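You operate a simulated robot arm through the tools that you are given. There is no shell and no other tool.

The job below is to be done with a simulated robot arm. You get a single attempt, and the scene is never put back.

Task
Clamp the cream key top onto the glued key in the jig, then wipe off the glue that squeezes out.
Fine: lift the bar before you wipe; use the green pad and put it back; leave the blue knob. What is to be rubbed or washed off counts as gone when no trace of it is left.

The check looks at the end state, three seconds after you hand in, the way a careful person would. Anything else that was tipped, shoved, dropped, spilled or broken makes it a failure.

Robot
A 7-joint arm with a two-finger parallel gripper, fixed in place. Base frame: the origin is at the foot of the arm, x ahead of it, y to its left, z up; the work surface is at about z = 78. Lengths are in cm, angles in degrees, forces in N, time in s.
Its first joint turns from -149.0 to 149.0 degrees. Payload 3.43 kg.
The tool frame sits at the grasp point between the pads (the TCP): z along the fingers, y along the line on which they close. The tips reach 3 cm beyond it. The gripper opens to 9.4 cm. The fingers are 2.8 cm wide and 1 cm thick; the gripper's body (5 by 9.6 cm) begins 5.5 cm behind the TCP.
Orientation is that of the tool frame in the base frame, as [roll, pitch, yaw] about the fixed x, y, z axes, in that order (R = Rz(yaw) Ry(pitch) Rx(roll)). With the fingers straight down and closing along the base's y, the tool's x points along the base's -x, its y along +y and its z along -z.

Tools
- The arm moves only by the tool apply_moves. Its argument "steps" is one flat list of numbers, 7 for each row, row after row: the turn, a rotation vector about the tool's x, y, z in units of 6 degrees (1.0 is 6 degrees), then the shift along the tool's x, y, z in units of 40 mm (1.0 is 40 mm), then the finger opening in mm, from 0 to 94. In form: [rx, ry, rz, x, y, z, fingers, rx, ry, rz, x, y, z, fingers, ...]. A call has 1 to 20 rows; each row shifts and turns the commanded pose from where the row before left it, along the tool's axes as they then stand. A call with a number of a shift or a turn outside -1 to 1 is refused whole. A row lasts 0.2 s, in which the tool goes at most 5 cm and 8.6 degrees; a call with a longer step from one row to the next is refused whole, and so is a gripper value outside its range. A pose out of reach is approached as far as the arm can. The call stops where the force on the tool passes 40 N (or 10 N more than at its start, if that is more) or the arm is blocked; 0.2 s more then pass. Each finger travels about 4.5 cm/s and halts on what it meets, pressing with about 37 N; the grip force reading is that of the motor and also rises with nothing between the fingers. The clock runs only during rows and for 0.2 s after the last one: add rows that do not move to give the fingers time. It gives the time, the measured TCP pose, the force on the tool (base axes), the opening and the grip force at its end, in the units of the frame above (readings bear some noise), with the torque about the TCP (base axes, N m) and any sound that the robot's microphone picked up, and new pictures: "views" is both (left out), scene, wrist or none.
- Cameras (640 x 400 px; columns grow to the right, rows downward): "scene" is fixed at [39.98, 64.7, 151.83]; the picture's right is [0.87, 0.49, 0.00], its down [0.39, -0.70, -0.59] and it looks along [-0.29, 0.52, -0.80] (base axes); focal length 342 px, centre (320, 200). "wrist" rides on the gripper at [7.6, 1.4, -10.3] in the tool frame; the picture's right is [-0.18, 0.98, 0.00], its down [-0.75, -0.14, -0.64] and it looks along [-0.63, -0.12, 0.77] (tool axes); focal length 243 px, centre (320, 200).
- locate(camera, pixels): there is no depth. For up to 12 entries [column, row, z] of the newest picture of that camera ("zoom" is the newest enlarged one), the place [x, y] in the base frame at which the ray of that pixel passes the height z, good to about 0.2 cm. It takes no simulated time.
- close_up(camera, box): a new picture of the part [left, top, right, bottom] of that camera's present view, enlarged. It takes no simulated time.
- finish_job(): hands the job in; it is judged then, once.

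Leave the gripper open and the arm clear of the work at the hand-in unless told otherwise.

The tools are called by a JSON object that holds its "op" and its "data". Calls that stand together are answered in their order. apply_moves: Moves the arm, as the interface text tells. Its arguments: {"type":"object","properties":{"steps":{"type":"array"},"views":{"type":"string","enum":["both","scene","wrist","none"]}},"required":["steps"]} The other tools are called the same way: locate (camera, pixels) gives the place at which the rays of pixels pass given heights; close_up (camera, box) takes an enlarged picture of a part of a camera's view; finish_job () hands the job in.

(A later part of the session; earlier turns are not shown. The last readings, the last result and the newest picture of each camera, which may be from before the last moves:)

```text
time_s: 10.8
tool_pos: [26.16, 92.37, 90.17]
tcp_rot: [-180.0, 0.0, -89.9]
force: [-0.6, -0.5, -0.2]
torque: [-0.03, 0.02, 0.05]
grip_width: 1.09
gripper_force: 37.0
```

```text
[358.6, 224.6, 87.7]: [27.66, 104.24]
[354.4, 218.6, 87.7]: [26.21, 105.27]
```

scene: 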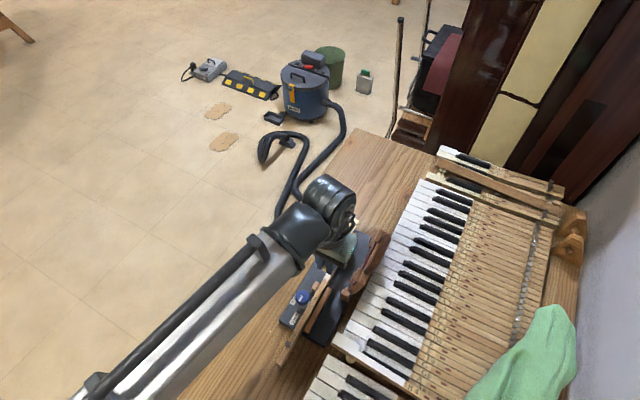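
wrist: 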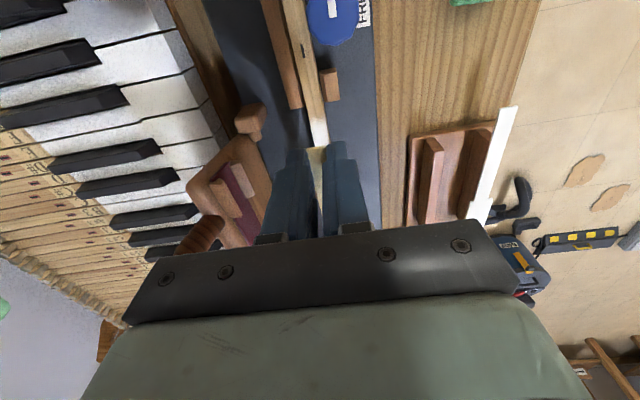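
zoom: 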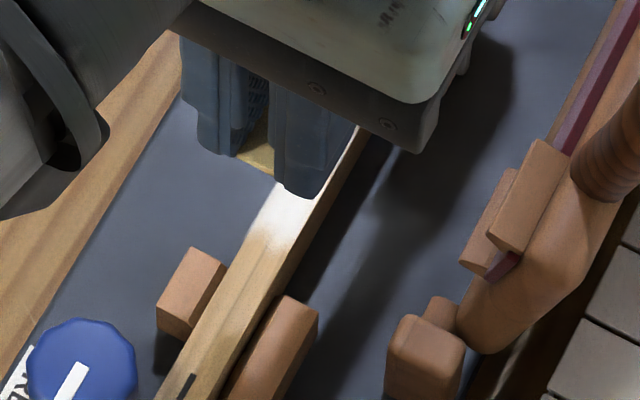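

Key tail centre x≈26.38 and plate tail centre ≈26.22, so I'll shift +0.14 in x. The y matches: plate end 91.55, glue edge about 91.7. Lowering 4.3 cm to just above the key.

{"op": "apply_moves", "data": {"steps": [0, 0, 0, 0, -0.035, 0.4, 5, 0, 0, 0, 0, 0, 0.4, 5, 0, 0, 0, 0, 0, 0.275, 5, 0, 0, 0, 0, 0, 0, 5, 0, 0, 0, 0, 0, 0, 5]}}

{"op": "close_up", "data": {"camera": "scene", "box": [310, 200, 390, 250]}}

{"op": "close_up", "data": {"camera": "scene", "box": [300, 250, 364, 300]}}

{"op": "close_up", "data": {"camera": "wrist", "box": [280, 95, 360, 160]}}

```text
time_s: 12.0
tool_pos: [26.51, 92.25, 85.97]
tcp_rot: [-180.0, 0.1, -90.0]
force: [0.6, -0.8, 9.3]
torque: [1.12, -0.03, 0.0]
grip_width: 1.08
gripper_force: 36.9
```

scene: 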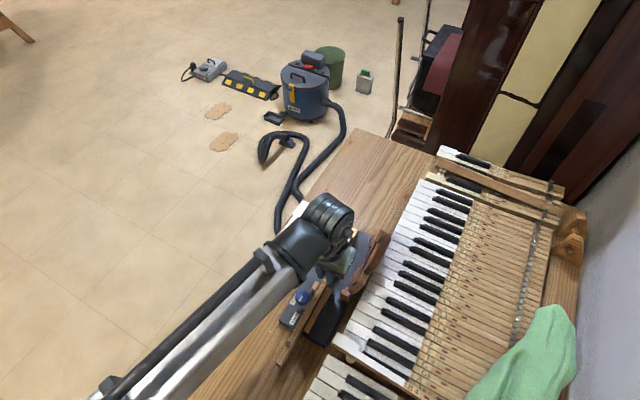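
wrist: 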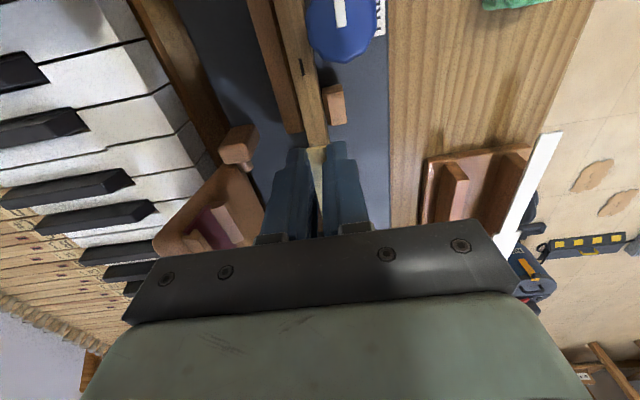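

```text
8.00 times, centred on (350, 225) of scene
```

zoom: 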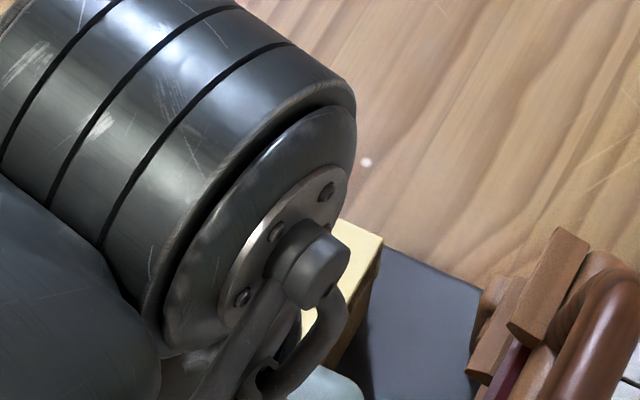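

```text
8.00 times, centred on (332, 275) of scene
```

zoom: 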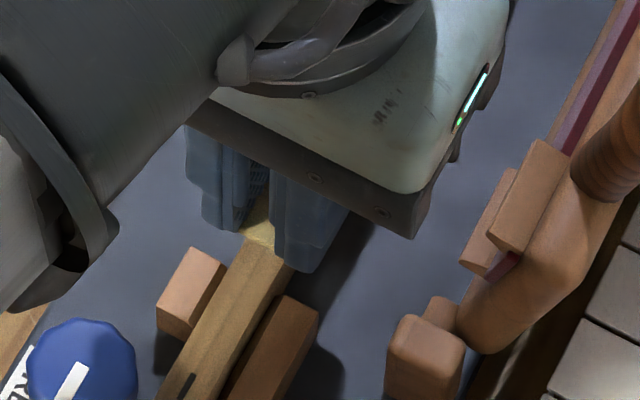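

```text
6.15 times, centred on (320, 128) of wrist
```

zoom: 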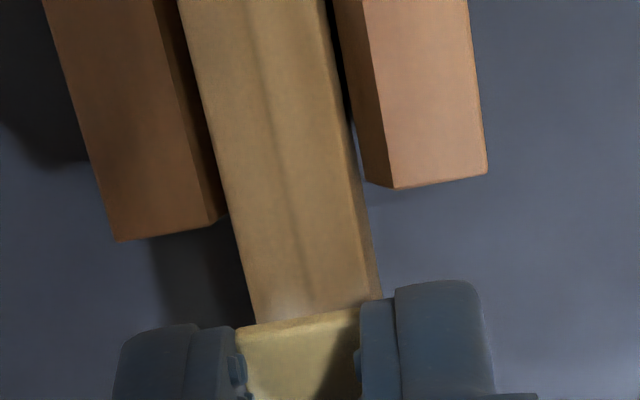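

The tool reads +9.3 N upward with 1.12 N·m about x, so something already touches about 12 cm out, at the head — possibly the lip on the key's front. I'll zoom into the head end.

{"op": "close_up", "data": {"camera": "scene", "box": [340, 220, 372, 250]}}

{"op": "close_up", "data": {"camera": "wrist", "box": [300, 130, 348, 160]}}

```text
13.33 times, centred on (356, 235) of scene
```

zoom: 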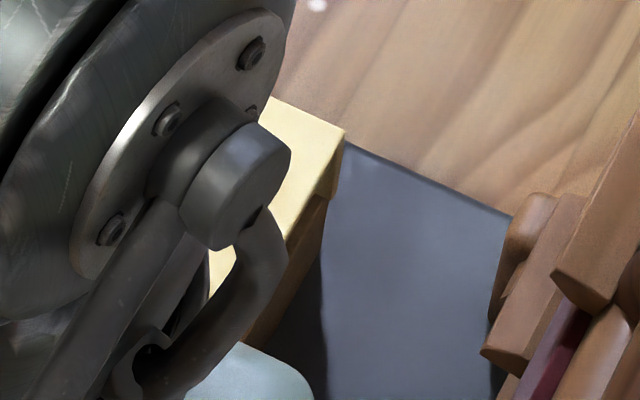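

```text
13.33 times, centred on (324, 145) of wrist
```

zoom: 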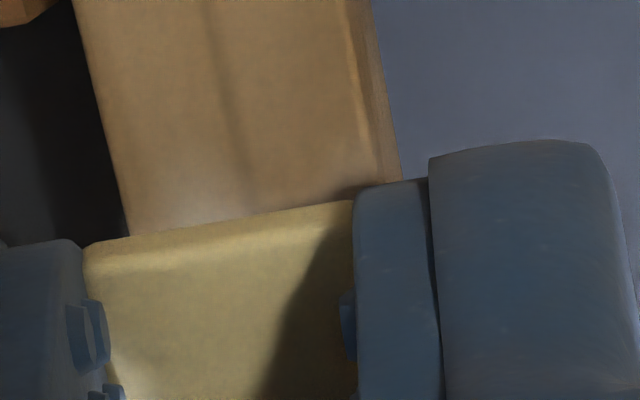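

Comparing widths (plate about 16.6 px/cm, key 14.7) shows the plate is still roughly 1.5–1.9 cm above the key. The scene offsets show both fronts flush. So the ~2 cm front lip is standing on the key's front edge. I'll lift 0.4, move +0.35 in y so the lip clears the front, then lower part way and read the force.

{"op": "apply_moves", "data": {"steps": [0, 0, 0, 0, 0, -0.1, 5, 0, 0, 0, -0.0875, 0, 0, 5, 0, 0, 0, 0, 0, 0, 5, 0, 0, 0, 0, 0, 0.1, 5, 0, 0, 0, 0, 0, 0.05, 5, 0, 0, 0, 0, 0, 0, 5]}}

{"op": "close_up", "data": {"camera": "scene", "box": [340, 220, 372, 250]}}

```text
time_s: 13.4
tool_pos: [26.53, 92.69, 85.74]
tcp_rot: [179.9, 0.0, -90.0]
force: [-0.2, 0.0, 0.4]
torque: [-0.01, -0.02, 0.01]
grip_width: 1.08
gripper_force: 36.6
```

scene: 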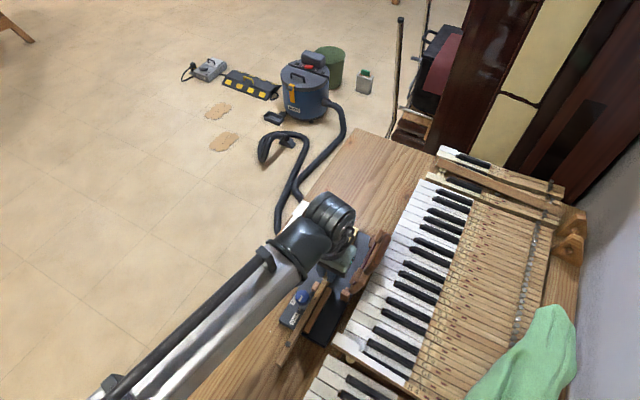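
wrist: 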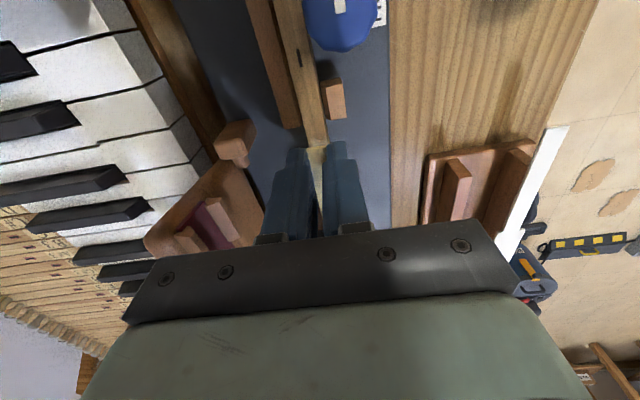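

```text
13.33 times, centred on (356, 235) of scene
```

zoom: 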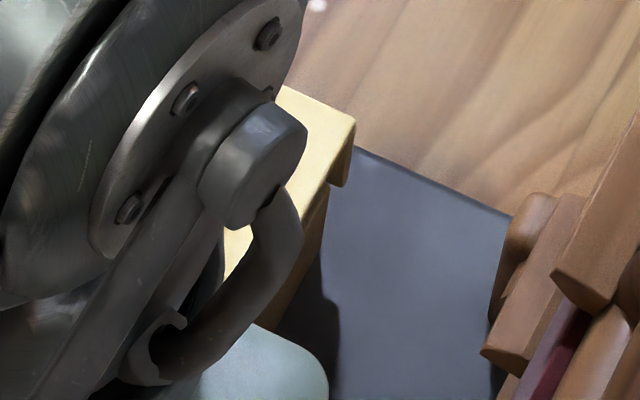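

Force is zero at z=85.74, below the earlier contact height, and the lip now hangs in front of the key. Continuing down 0.7 cm in small steps.

{"op": "apply_moves", "data": {"steps": [0, 0, 0, 0, 0, 0.05, 5, 0, 0, 0, 0, 0, 0.05, 5, 0, 0, 0, 0, 0, 0.05, 5, 0, 0, 0, 0, 0, 0.025, 5, 0, 0, 0, 0, 0, 0, 5]}}

{"op": "close_up", "data": {"camera": "scene", "box": [340, 220, 372, 250]}}

{"op": "close_up", "data": {"camera": "wrist", "box": [280, 95, 360, 160]}}

```text
time_s: 14.6
tool_pos: [26.37, 92.78, 85.09]
tcp_rot: [179.9, 0.1, -90.0]
force: [1.1, 1.9, 3.6]
torque: [0.01, -0.08, 0.04]
grip_width: 1.09
gripper_force: 37.3
```

scene: 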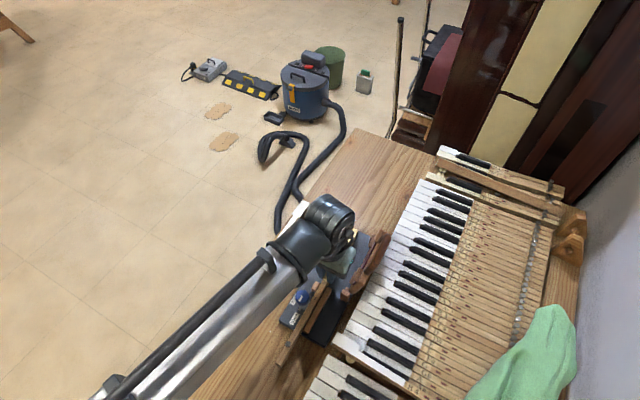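
wrist: 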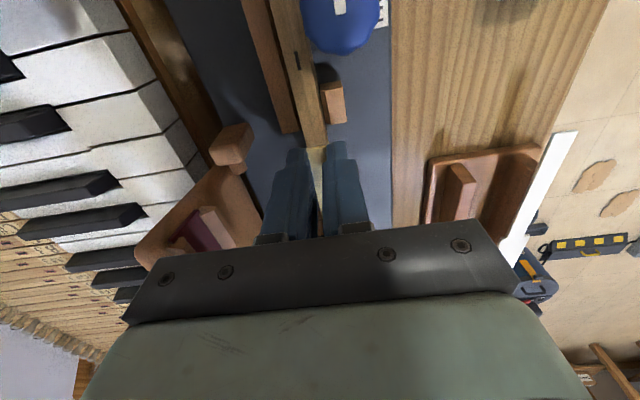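

```text
13.33 times, centred on (356, 235) of scene
```

zoom: 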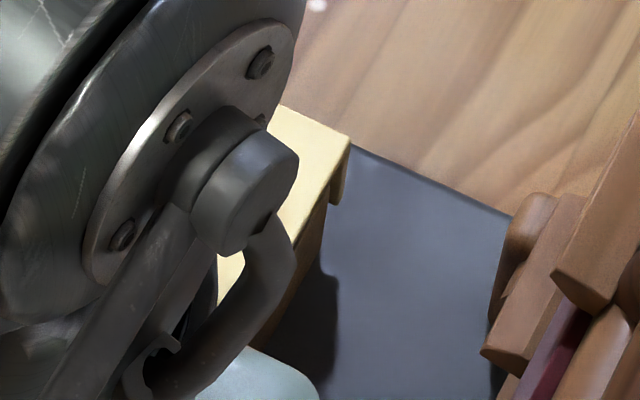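

```text
6.15 times, centred on (320, 128) of wrist
```

zoom: 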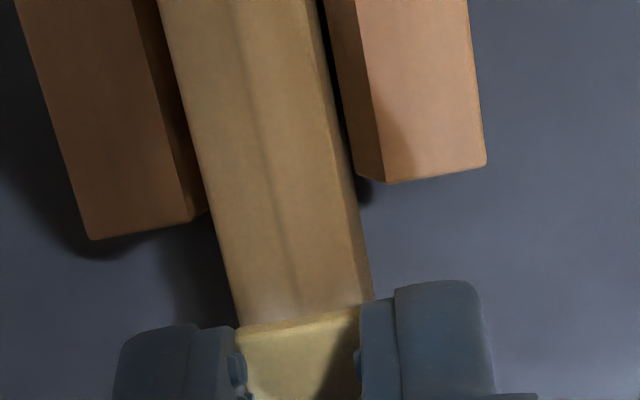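

At z=85.09 there's a light contact (3.6 N, no torque), so the fingertips have reached the key's edges and the plate sits about 0.4 cm above the glue. I'll raise 0.08, shift −0.1 in y, then open slowly so the top settles.

{"op": "apply_moves", "data": {"steps": [0, 0, 0, 0, 0, -0.02, 5, 0, 0, 0, 0.025, 0, 0, 5, 0, 0, 0, 0, 0, 0, 5, 0, 0, 0, 0, 0, 0, 11, 0, 0, 0, 0, 0, 0, 12, 0, 0, 0, 0, 0, 0, 13, 0, 0, 0, 0, 0, 0, 15, 0, 0, 0, 0, 0, 0, 18, 0, 0, 0, 0, 0, 0, 22, 0, 0, 0, 0, 0, 0, 22]}}

{"op": "close_up", "data": {"camera": "scene", "box": [340, 220, 372, 250]}}

{"op": "close_up", "data": {"camera": "wrist", "box": [280, 95, 360, 160]}}

```text
time_s: 16.8
tool_pos: [26.45, 92.73, 85.11]
tcp_rot: [-180.0, -0.1, -90.0]
force: [0.1, 0.3, 0.8]
torque: [-0.02, 0.03, -0.02]
grip_width: 2.2
gripper_force: 0.0
```

scene: 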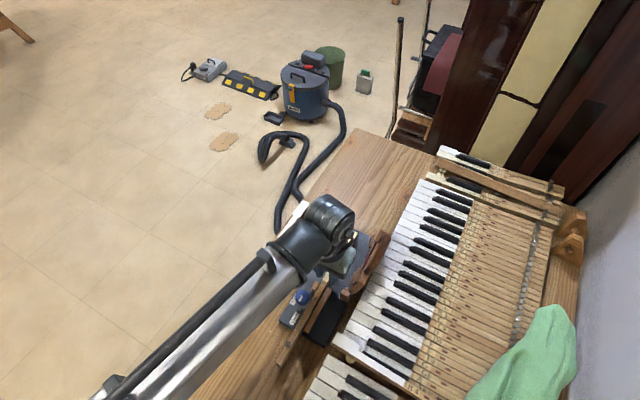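
wrist: 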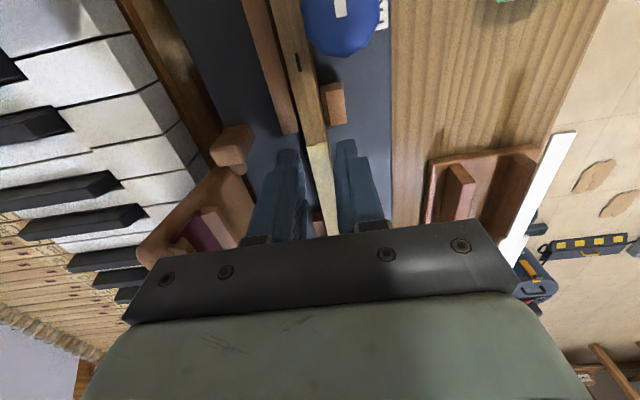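

```text
13.33 times, centred on (356, 235) of scene
```

zoom: 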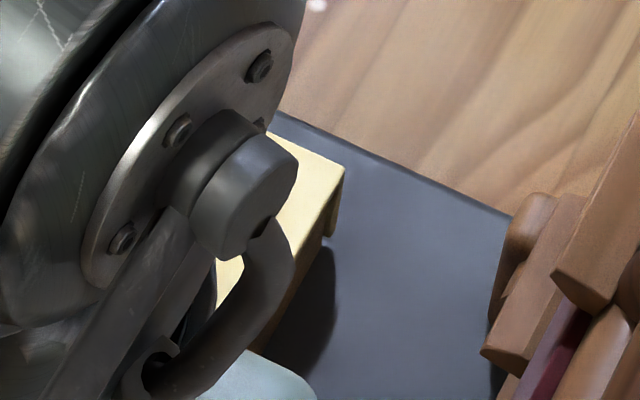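

```text
6.15 times, centred on (320, 128) of wrist
```

zoom: 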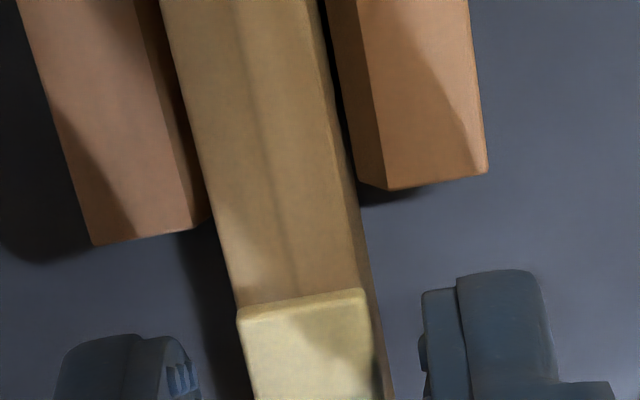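

The top settled flush: tail edges line up with the key and the lip is in front. Next I'll raise straight up 9 cm and look.

{"op": "apply_moves", "data": {"steps": [0, 0, 0, 0, 0, -0.25, 24, 0, 0, 0, 0, 0, -0.6, 26, 0, 0, 0, 0, 0, -0.7, 30, 0, 0, 0, 0.7, 0.2, -0.7, 30, 0, 0, 0, 0.7, 0.2, -0.7, 30, 0, 0, 0, 0.5, 0.2, -0.7, 30, 0, 0, 0, 0, 0, 0, 30]}}

{"op": "close_up", "data": {"camera": "scene", "box": [300, 215, 396, 305]}}

{"op": "close_up", "data": {"camera": "wrist", "box": [230, 90, 350, 220]}}

```text
time_s: 18.4
tool_pos: [23.81, 84.92, 99.67]
tcp_rot: [-179.9, 0.0, -90.0]
force: [0.1, 0.3, 0.5]
torque: [0.02, -0.02, -0.01]
grip_width: 3.01
gripper_force: 0.1
```

scene: 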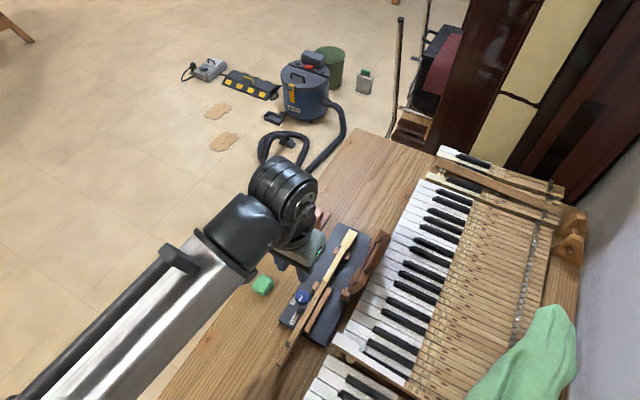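
wrist: 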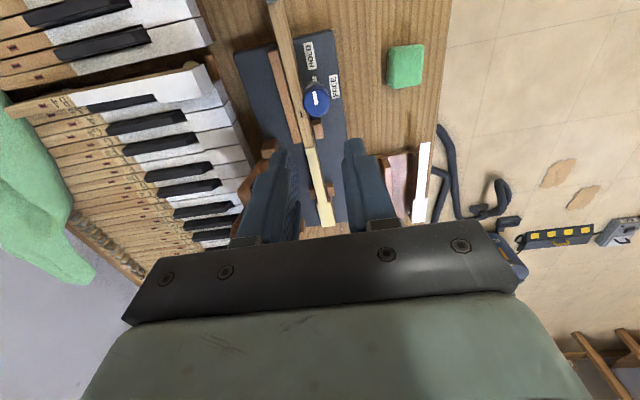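

```text
4.44 times, centred on (348, 260) of scene
```

zoom: 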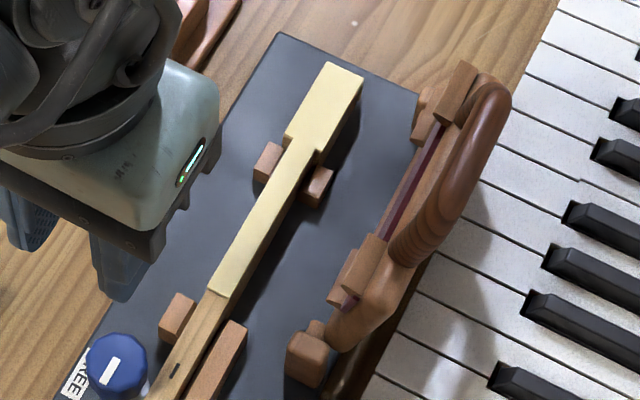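

```text
3.08 times, centred on (290, 155) of wrist
```

zoom: 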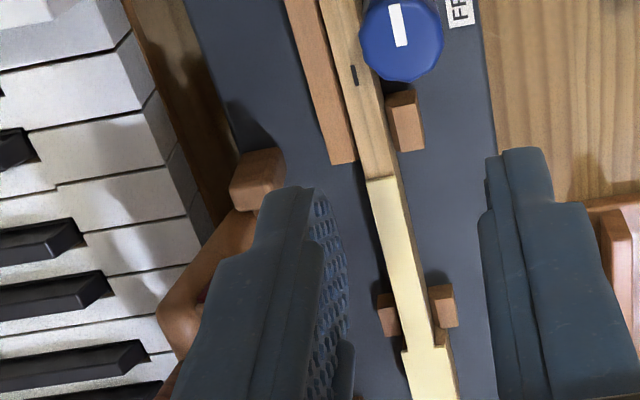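

The cream top is on the key. A tighter zoom to check alignment at the head and shoulders.

{"op": "close_up", "data": {"camera": "scene", "box": [335, 225, 383, 255]}}

{"op": "close_up", "data": {"camera": "scene", "box": [350, 222, 398, 302]}}

{"op": "close_up", "data": {"camera": "scene", "box": [325, 260, 385, 302]}}

{"op": "close_up", "data": {"camera": "wrist", "box": [300, 170, 350, 230]}}

```text
13.33 times, centred on (359, 240) of scene
```

zoom: 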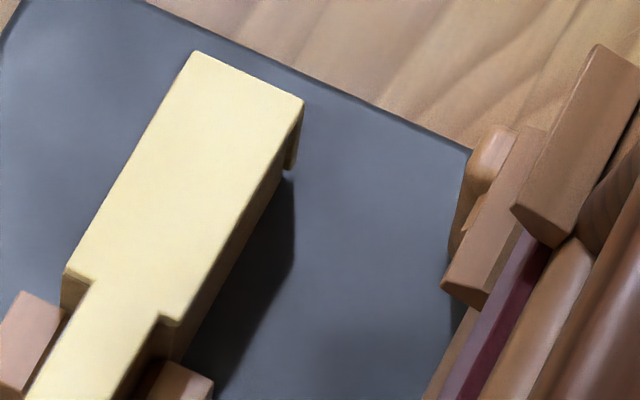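

```text
5.00 times, centred on (374, 262) of scene
```

zoom: 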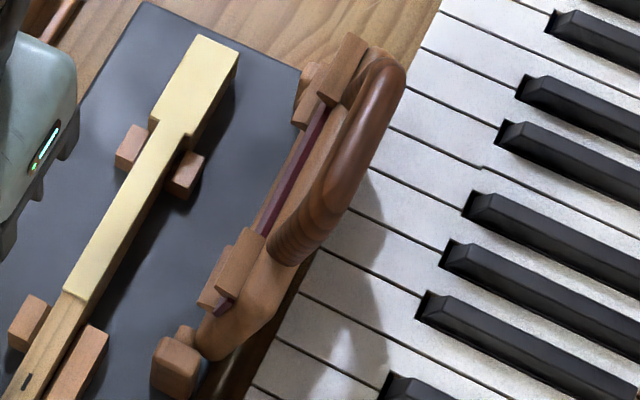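

```text
9.52 times, centred on (355, 281) of scene
```

zoom: 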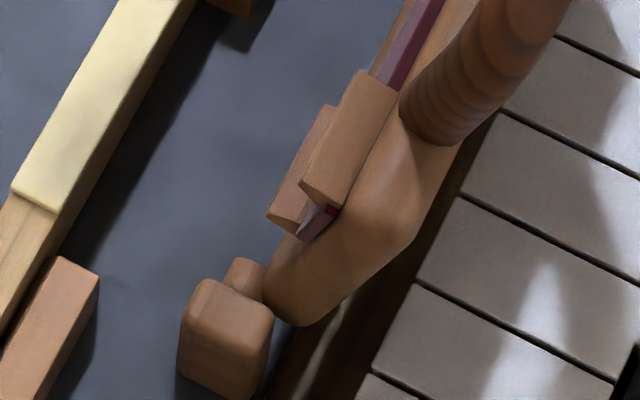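

```text
6.67 times, centred on (325, 200) of wrist
```

zoom: 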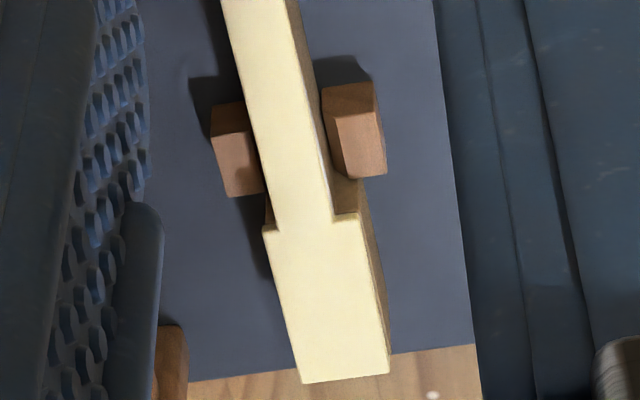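

Placement looks good. Before closing the bar I need its geometry, so I'll move the camera lower and towards the robot, to about (18,78,92), to see the bar nearly end-on.

{"op": "apply_moves", "data": {"steps": [0, 0, 0, 0.575, 0.483, 0.64, 30, 0, 0, 0, 0.575, 0.483, 0.64, 30, 0, 0, 0, 0.575, 0.483, 0.64, 30, 0, 0, 0, 0, 0, 0, 30]}}

{"op": "close_up", "data": {"camera": "wrist", "box": [150, 60, 310, 230]}}

{"op": "close_up", "data": {"camera": "scene", "box": [320, 220, 400, 310]}}

```text
time_s: 19.4
tool_pos: [18.27, 78.1, 92.02]
tcp_rot: [-180.0, -0.1, -90.1]
force: [0.4, -1.0, -0.9]
torque: [0.01, -0.02, -0.03]
grip_width: 2.98
gripper_force: 0.1
```

scene: 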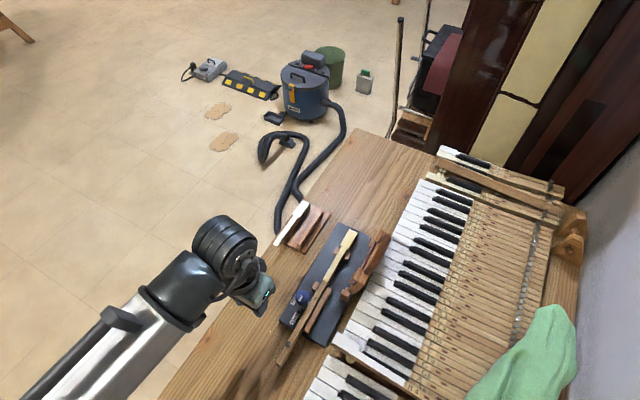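
wrist: 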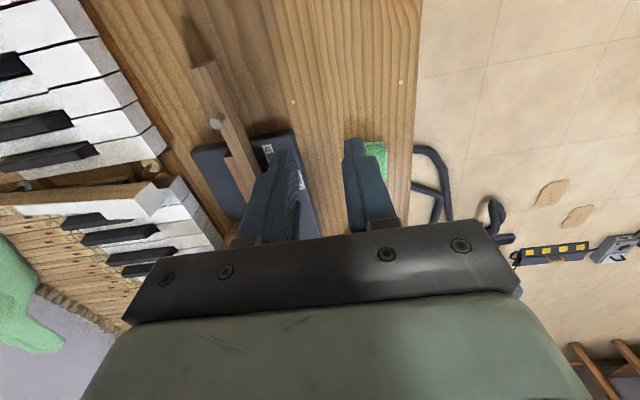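

```text
2.35 times, centred on (230, 145) of wrist
```

zoom: 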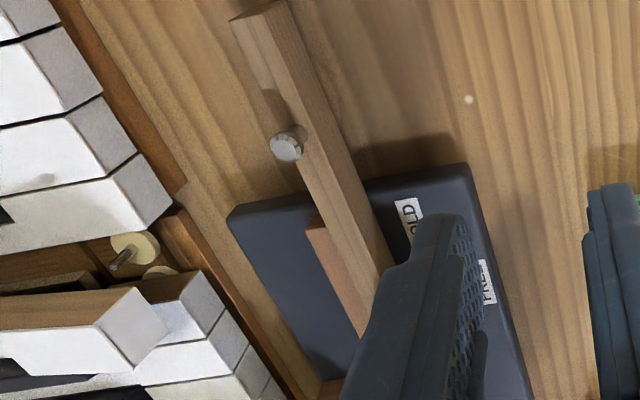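

```text
4.44 times, centred on (360, 265) of scene
```

zoom: 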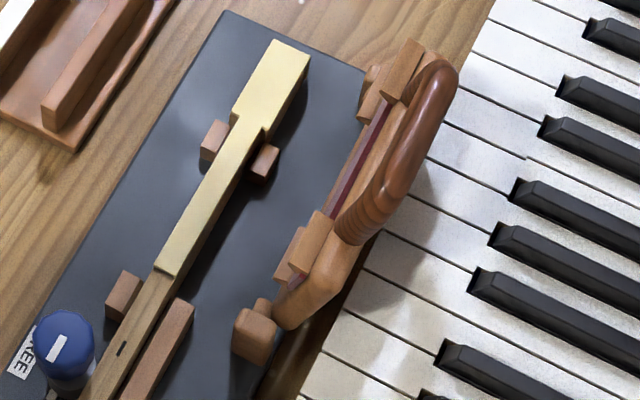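

I've worked out the bar: hinge about (31.7, z 81.6), crossbar of the handle along y from 95 to 102 at about x=34.8, z≈92.1. Closed, the crossbar should end near x≈21, z≈84. I'll rise and go towards the handle, tilting the tool 27° outward to gain reach, with fingers still closing along x.

{"op": "apply_moves", "data": {"steps": [0, 0, 0, 0, 0, -0.875, 40, 0, 0, 0, 0, 0, -0.875, 40, 0, 0, 0, 0, 0, -0.875, 40, 0, 0, 0, 0, 0, -0.875, 40, 0, 0, 0, -0.595, -0.825, 0, 40, 0, 0, 0, -0.595, -0.825, 0, 40, 0, 0, 0, -0.595, -0.825, 0, 40, 0, 0, 0, -0.595, -0.825, 0, 40, 0, 0, 0, -0.595, -0.825, 0, 40, 0, -1, 0, 0, 0, 0, 40, 0, -1, 0, 0, 0, 0, 40, 0, -1, 0, 0, 0, 0, 40, 0, -1, 0, 0, 0, 0, 40, 0, -0.5, 0, 0, 0, 0, 40, 0, 0, 0, 0, 0, 0, 40]}}

{"op": "close_up", "data": {"camera": "scene", "box": [300, 180, 420, 310]}}

```text
time_s: 22.6
tool_pos: [34.71, 90.1, 106.0]
tcp_rot: [180.0, 27.0, -90.0]
force: [-1.0, -0.4, 0.1]
torque: [0.02, 0.03, 0.01]
grip_width: 4.01
gripper_force: 0.0
```

scene: 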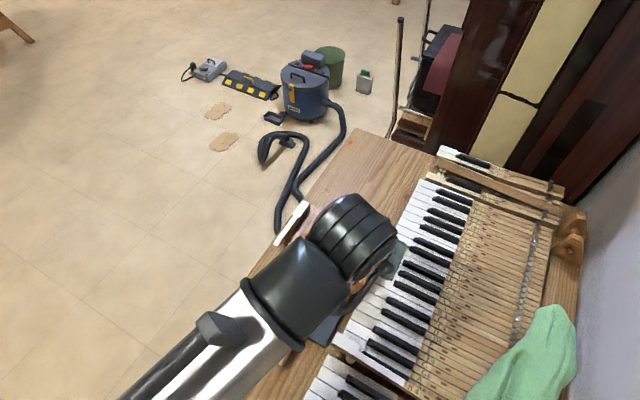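
wrist: 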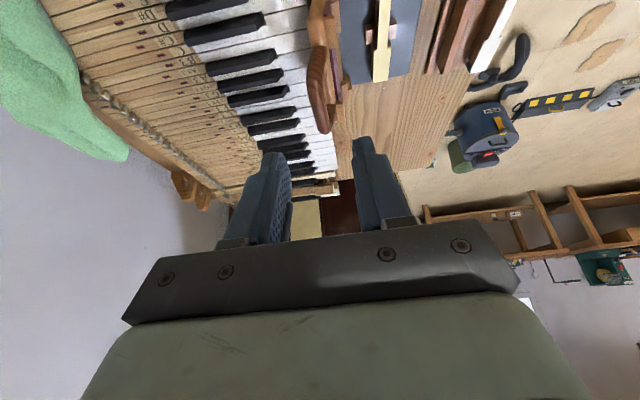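

```text
3.08 times, centred on (360, 245) of scene
```

zoom: 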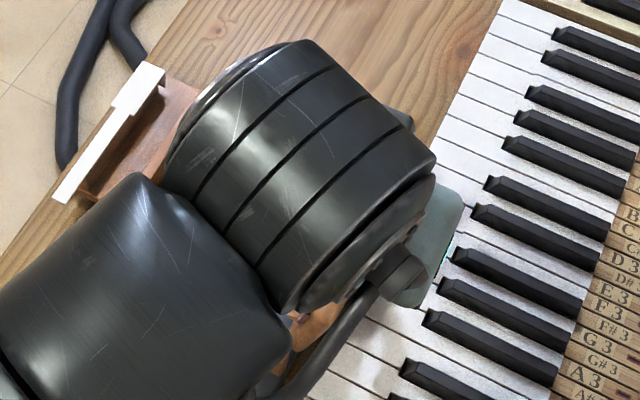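

The tilted wrist camera sees the bar and handle from above around (320,80). I'll enlarge and measure.

{"op": "close_up", "data": {"camera": "wrist", "box": [280, 0, 420, 140]}}

```text
2.86 times, centred on (350, 70) of wrist
```

zoom: 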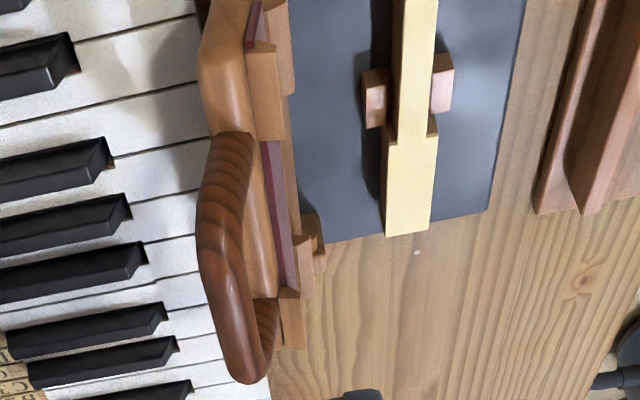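

{"op": "locate", "data": {"camera": "wrist", "pixels": [[312.2, 75.2, 92.5], [316.4, 94.5, 92.5], [322, 120.7, 92.5], [316.4, 94.5, 91], [307.7, 77, 92], [323, 78.7, 92], [313.5, 121, 92], [330.5, 120, 92], [373.5, 82.5, 82.2], [388.5, 80.5, 82.2]]}}

```text
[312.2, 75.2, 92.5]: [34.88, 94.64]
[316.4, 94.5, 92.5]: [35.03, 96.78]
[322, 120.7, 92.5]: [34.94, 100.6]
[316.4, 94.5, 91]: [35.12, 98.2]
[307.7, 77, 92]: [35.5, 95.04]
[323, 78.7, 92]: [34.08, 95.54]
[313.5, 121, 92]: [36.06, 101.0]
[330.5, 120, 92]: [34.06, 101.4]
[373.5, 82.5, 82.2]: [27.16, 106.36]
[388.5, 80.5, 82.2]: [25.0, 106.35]
```

Crossbar centre x≈34.9, y≈94.6–101.5, z≈92.1. I'll approach along the tool axis most of the way (11 cm) and check.

{"op": "apply_moves", "data": {"steps": [0, 0, 0, -0.063, -0.01, 0.9, 40, 0, 0, 0, -0.063, -0.01, 0.9, 40, 0, 0, 0, -0.063, -0.01, 0.9, 40, 0, 0, 0, 0, 0, 0, 40, 0, 0, 0, 0, 0, 0, 40]}}

{"op": "close_up", "data": {"camera": "wrist", "box": [220, 60, 420, 220]}}

{"op": "close_up", "data": {"camera": "scene", "box": [330, 190, 430, 300]}}

```text
time_s: 23.8
tool_pos: [34.64, 95.57, 96.51]
tcp_rot: [180.0, 26.9, -90.0]
force: [-0.3, -0.2, 0.2]
torque: [-0.01, 0.01, -0.02]
grip_width: 4.01
gripper_force: 0.0
```

scene: 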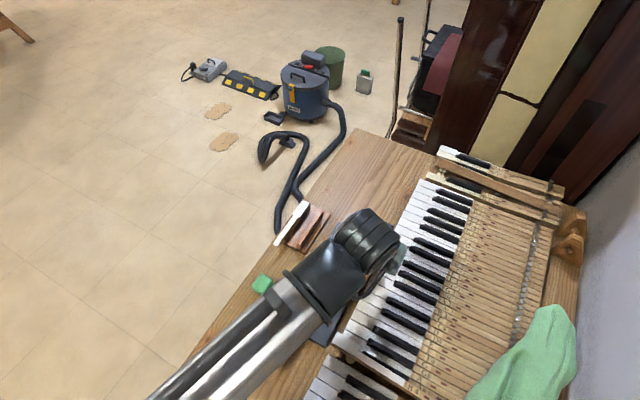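
wrist: 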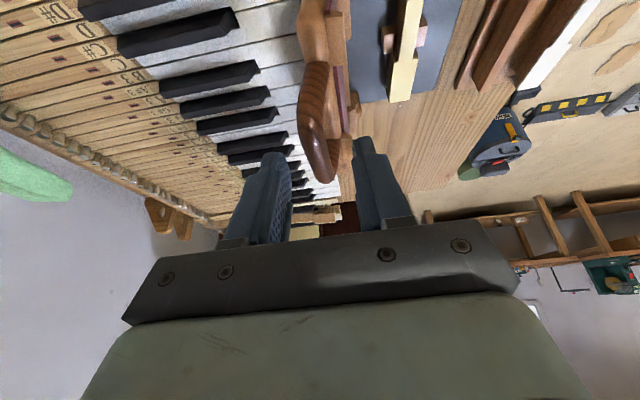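

```text
2.50 times, centred on (320, 140) of wrist
```

zoom: 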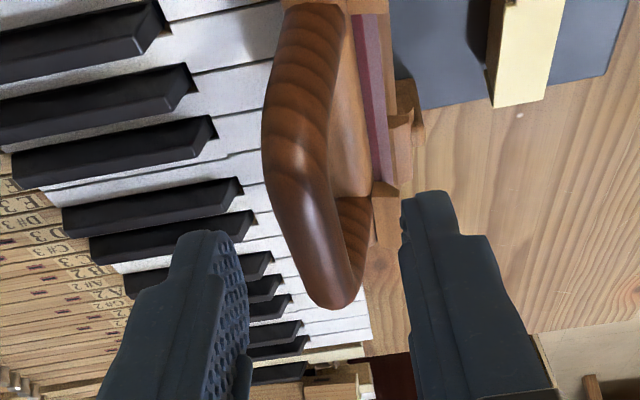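

```text
3.64 times, centred on (380, 245) of scene
```

zoom: 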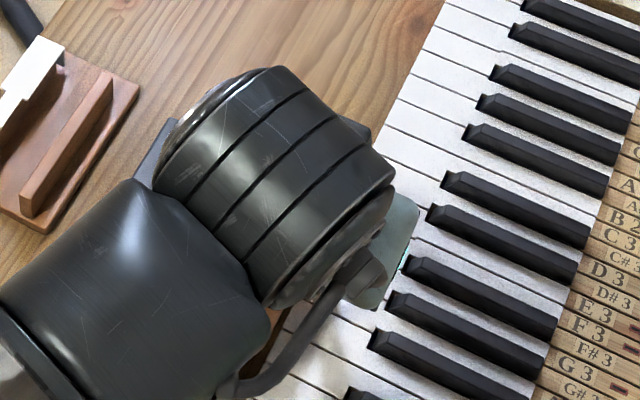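

The crossbar lies between the fingers. Moving the last 3.1 cm along the tool axis and closing on the crossbar.

{"op": "apply_moves", "data": {"steps": [0, 0, 0, -0.05, -0.025, 0.4, 40, 0, 0, 0, -0.05, -0.025, 0.38, 40, 0, 0, 0, 0, 0, 0, 40, 0, 0, 0, 0, 0, 0, 28, 0, 0, 0, 0, 0, 0, 20, 0, 0, 0, 0, 0, 0, 10, 0, 0, 0, 0, 0, 0, 10]}}

{"op": "close_up", "data": {"camera": "wrist", "box": [220, 60, 420, 220]}}

```text
time_s: 25.4
tool_pos: [34.86, 97.52, 94.02]
tcp_rot: [180.0, 26.9, -90.0]
force: [2.1, 1.3, 1.6]
torque: [0.05, -0.01, 0.52]
grip_width: 1.55
gripper_force: 37.2
```

scene: 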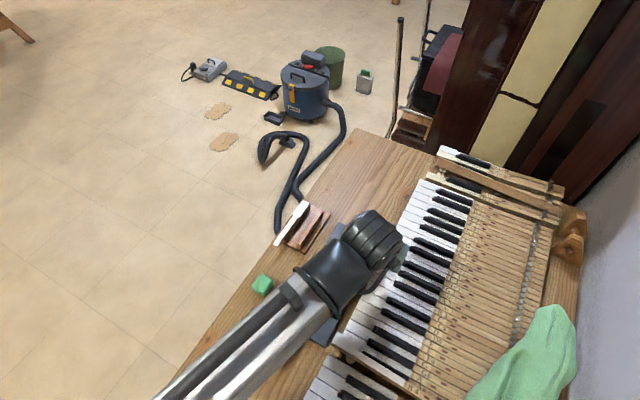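
wrist: 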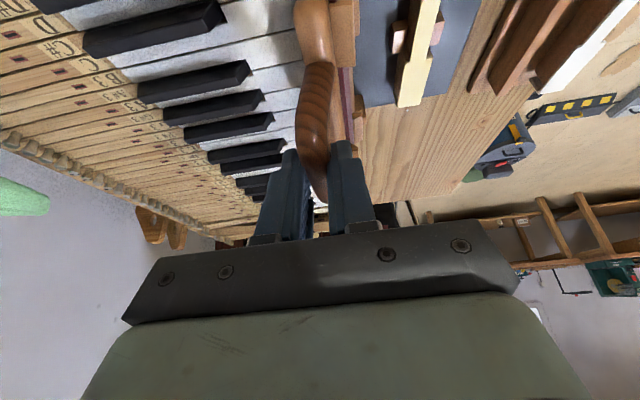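

```text
2.50 times, centred on (320, 140) of wrist
```

zoom: 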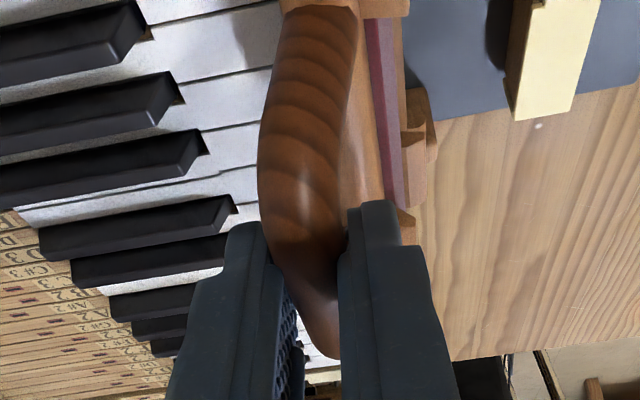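

The handle crossbar is gripped (1.55 cm). I'll swing it along the arc about the hinge without turning the tool, starting with about 14°, and watch the force.

{"op": "apply_moves", "data": {"steps": [0, 0, 0, -0.017, 0.158, -0.034, 10, 0, 0, 0, -0.017, 0.158, -0.034, 10, 0, 0, 0, -0.009, 0.167, -0.018, 10, 0, 0, 0, -0.009, 0.167, -0.018, 10, 0, 0, 0, 0, 0, 0, 10], "views": "scene"}}

```text
time_s: 26.6
tool_pos: [32.36, 97.46, 94.5]
tcp_rot: [179.9, 27.0, -89.9]
force: [1.5, 4.3, 0.3]
torque: [-0.09, -0.13, 0.75]
grip_width: 1.56
gripper_force: 37.1
```

scene: 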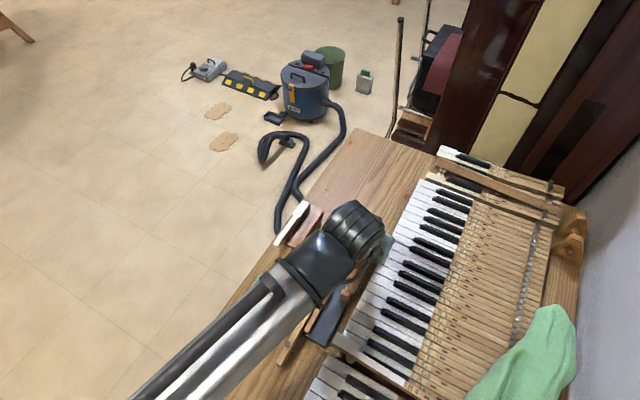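

Forces are small (≤4.3 N) and the bar follows. Next 28°.

{"op": "apply_moves", "data": {"steps": [0, 0, 0, 0, 0.1675, 0.001, 10, 0, 0, 0, 0, 0.1675, 0.001, 10, 0, 0, 0, 0.01, 0.166, 0.0195, 10, 0, 0, 0, 0.01, 0.166, 0.0195, 10, 0, 0, 0, 0.019, 0.162, 0.0373, 10, 0, 0, 0, 0.019, 0.162, 0.0373, 10, 0, 0, 0, 0.028, 0.156, 0.0547, 10, 0, 0, 0, 0.028, 0.156, 0.0547, 10, 0, 0, 0, 0, 0, 0, 10]}}

{"op": "close_up", "data": {"camera": "wrist", "box": [220, 60, 420, 220]}}

{"op": "close_up", "data": {"camera": "scene", "box": [290, 190, 410, 310]}}

```text
time_s: 28.6
tool_pos: [26.97, 97.39, 93.74]
tcp_rot: [179.9, 27.1, -89.9]
force: [-6.3, 3.6, 16.6]
torque: [-0.12, 0.05, 1.15]
grip_width: 1.57
gripper_force: 36.5
```

scene: 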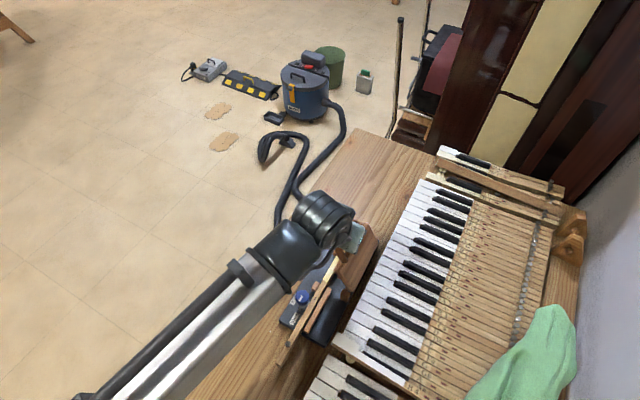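
wrist: 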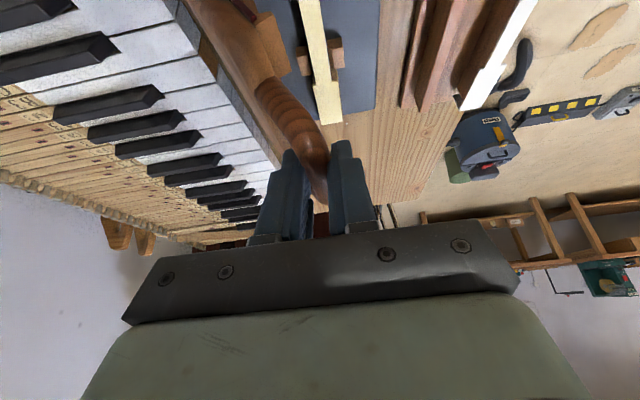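

```text
2.50 times, centred on (320, 140) of wrist
```

zoom: 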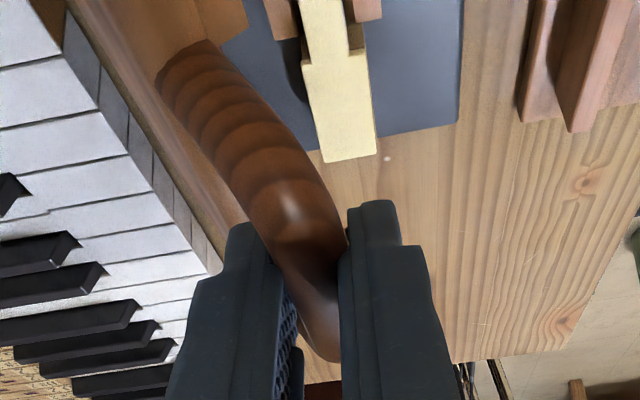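

```text
3.33 times, centred on (350, 250) of scene
```

zoom: 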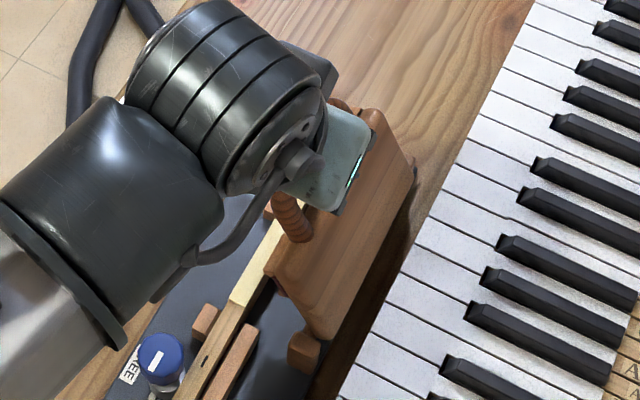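

The bar pushes the tool radially outward (−6.3, +16.6 N), so the true arc is slightly larger than mine. I'll add about 0.3 cm outward in the next 14°.

{"op": "apply_moves", "data": {"steps": [0, 0, 0, -0.02, 0.05, -0.04, 10, 0, 0, 0, 0.021, 0.15, 0.06, 10, 0, 0, 0, 0.021, 0.15, 0.06, 10, 0, 0, 0, 0.0442, 0.136, 0.0867, 10, 0, 0, 0, 0.0442, 0.136, 0.0867, 10, 0, 0, 0, 0, 0, 0, 10], "views": "scene"}}

{"op": "close_up", "data": {"camera": "scene", "box": [290, 190, 410, 310]}}

```text
time_s: 30.0
tool_pos: [24.86, 97.29, 92.39]
tcp_rot: [-180.0, 26.8, -90.1]
force: [3.5, -11.6, -0.3]
torque: [-0.42, -0.07, 1.16]
grip_width: 1.59
gripper_force: 37.5
```

scene: 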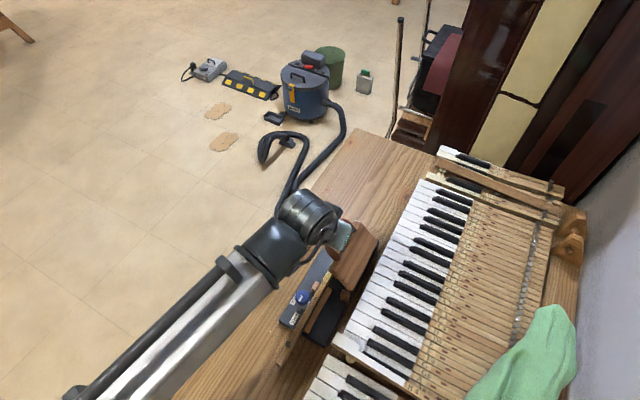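

```text
3.33 times, centred on (350, 250) of scene
```

zoom: 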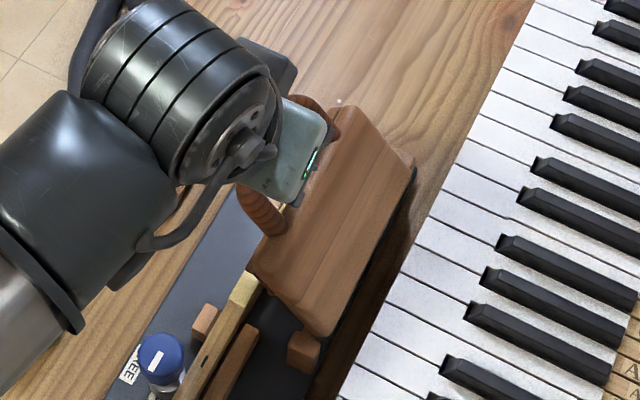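

The −11.6 N in y came from a small y drift (0.07 cm) in my last rows. The radial force is now near zero. I'll correct y and continue about 13°.

{"op": "apply_moves", "data": {"steps": [0, 0, 0, 0.011, 0, -0.0057, 10, 0, 0, 0, 0.048, 0.1145, 0.095, 10, 0, 0, 0, 0.048, 0.1145, 0.095, 10, 0, 0, 0, 0.057, 0.115, 0.112, 10, 0, 0, 0, 0.057, 0.115, 0.112, 10, 0, 0, 0, 0, 0, 0, 10]}}

{"op": "close_up", "data": {"camera": "scene", "box": [290, 190, 410, 310]}}

{"op": "close_up", "data": {"camera": "wrist", "box": [220, 0, 420, 220]}}

```text
time_s: 31.4
tool_pos: [22.83, 97.36, 90.64]
tcp_rot: [-180.0, 27.0, -89.9]
force: [2.2, -15.0, -0.5]
torque: [-0.49, -0.18, 1.15]
grip_width: 1.58
gripper_force: 37.1
```

scene: 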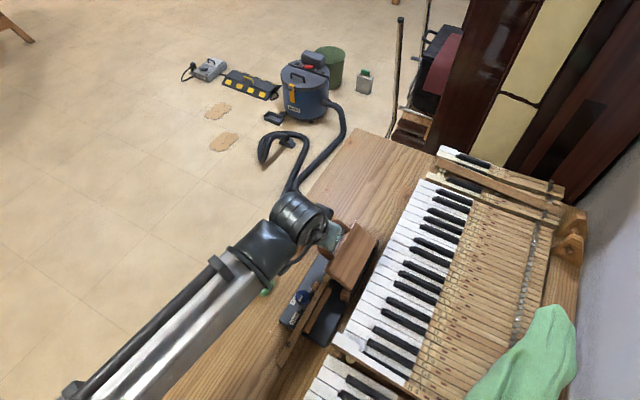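
wrist: 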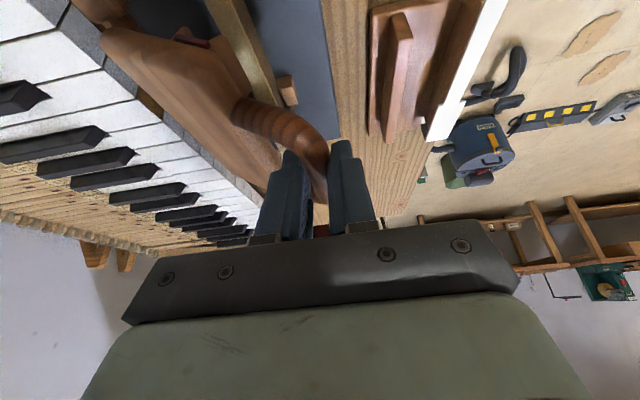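

```text
3.33 times, centred on (350, 250) of scene
```

zoom: 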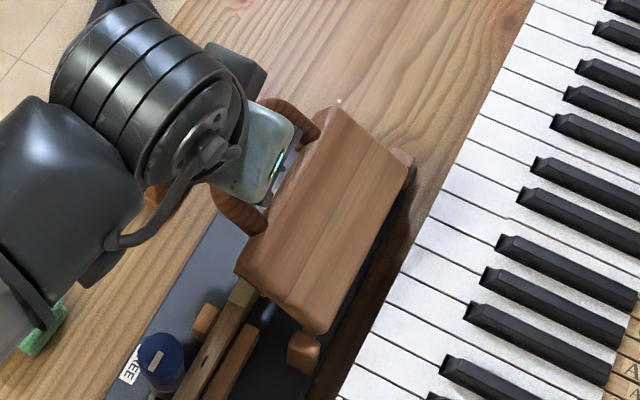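

```text
1.82 times, centred on (320, 110) of wrist
```

zoom: 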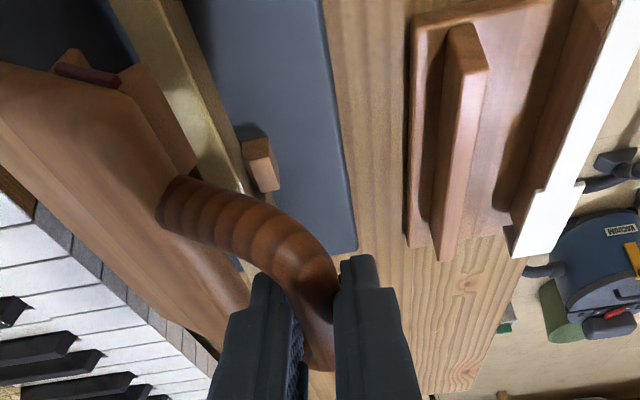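

The y reaction is now −15 N. The +x finger probably touches the fillet of the far leg as it swings level. I'll ease the tool −0.15 in y and read again.

{"op": "apply_moves", "data": {"steps": [0, 0, 0, 0.0167, 0, -0.0085, 10, 0, 0, 0, 0.0167, 0, -0.0085, 10, 0, 0, 0, 0, 0, 0, 10], "views": "none"}}

```text
time_s: 32.2
tool_pos: [22.8, 97.3, 90.6]
tcp_rot: [180.0, 27.2, -90.1]
force: [0.6, 2.4, 0.0]
torque: [-0.43, -0.13, 1.17]
grip_width: 1.57
gripper_force: 36.6
```

Force is back to about 0. Continuing another 14° downward.

{"op": "apply_moves", "data": {"steps": [0, 0, 0, 0.063, 0.099, 0.1235, 10, 0, 0, 0, 0.063, 0.099, 0.1235, 10, 0, 0, 0, 0.068, 0.081, 0.133, 10, 0, 0, 0, 0.068, 0.081, 0.133, 10, 0, 0, 0, 0, 0, 0, 10]}}

{"op": "close_up", "data": {"camera": "scene", "box": [290, 190, 410, 310]}}

{"op": "close_up", "data": {"camera": "wrist", "box": [180, 0, 380, 220]}}

```text
time_s: 33.4
tool_pos: [21.34, 97.36, 88.27]
tcp_rot: [-179.9, 27.1, -90.1]
force: [1.4, 22.2, -0.7]
torque: [0.11, -0.13, 1.19]
grip_width: 1.58
gripper_force: 36.7
```

scene: 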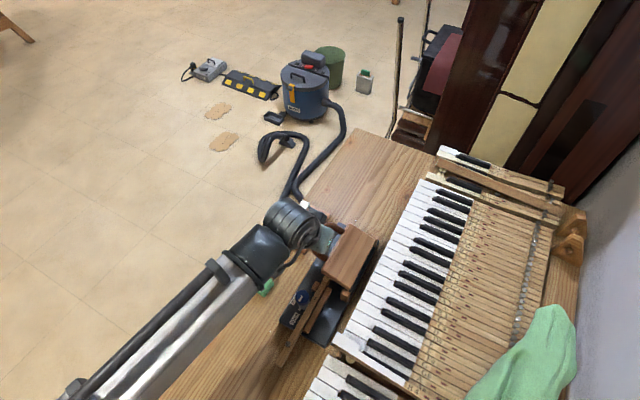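
wrist: 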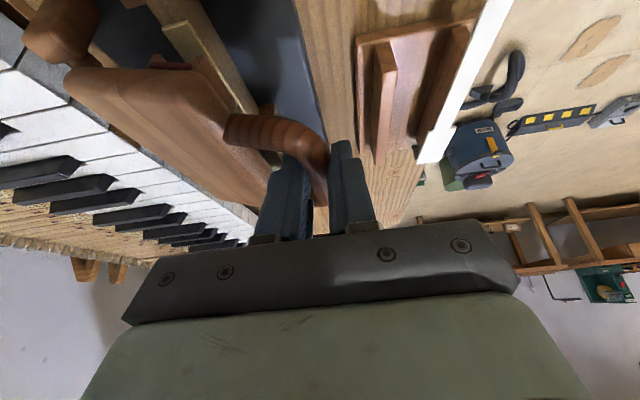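

```text
3.33 times, centred on (350, 250) of scene
```

zoom: 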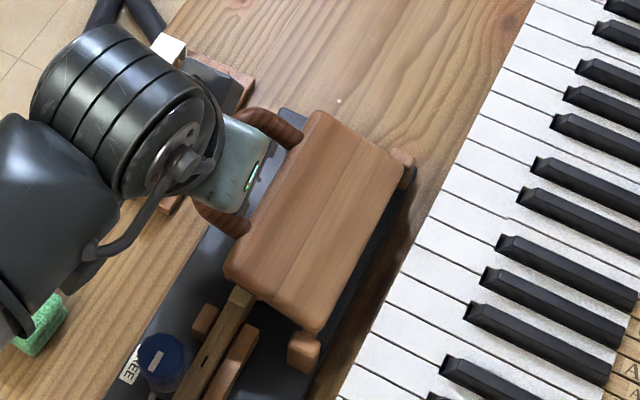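

```text
1.82 times, centred on (280, 110) of wrist
```

zoom: 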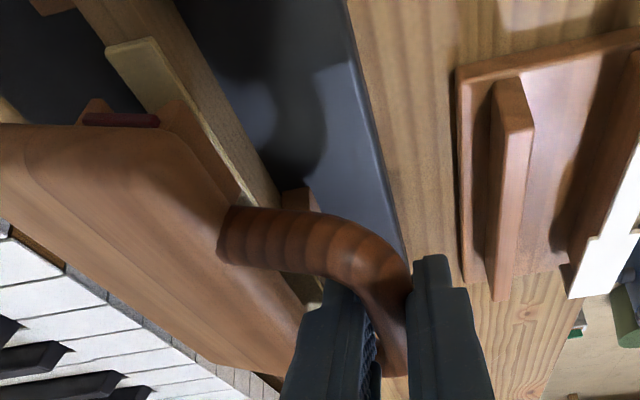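

The near leg is now pressing (+22 N in y). I'll shift +0.17 in y and lower a third of the next step.

{"op": "apply_moves", "data": {"steps": [0, 0, 0, -0.0379, 0, 0.0193, 10, 0, 0, 0, 0, 0, 0, 10, 0, 0, 0, 0.048, 0.042, 0.094, 10, 0, 0, 0, 0, 0, 0, 10], "views": "none"}}

```text
time_s: 34.4
tool_pos: [21.16, 97.27, 87.72]
tcp_rot: [180.0, 26.9, -90.0]
force: [-3.7, 3.0, 1.2]
torque: [-0.67, -0.09, 1.24]
grip_width: 1.55
gripper_force: 36.6
```

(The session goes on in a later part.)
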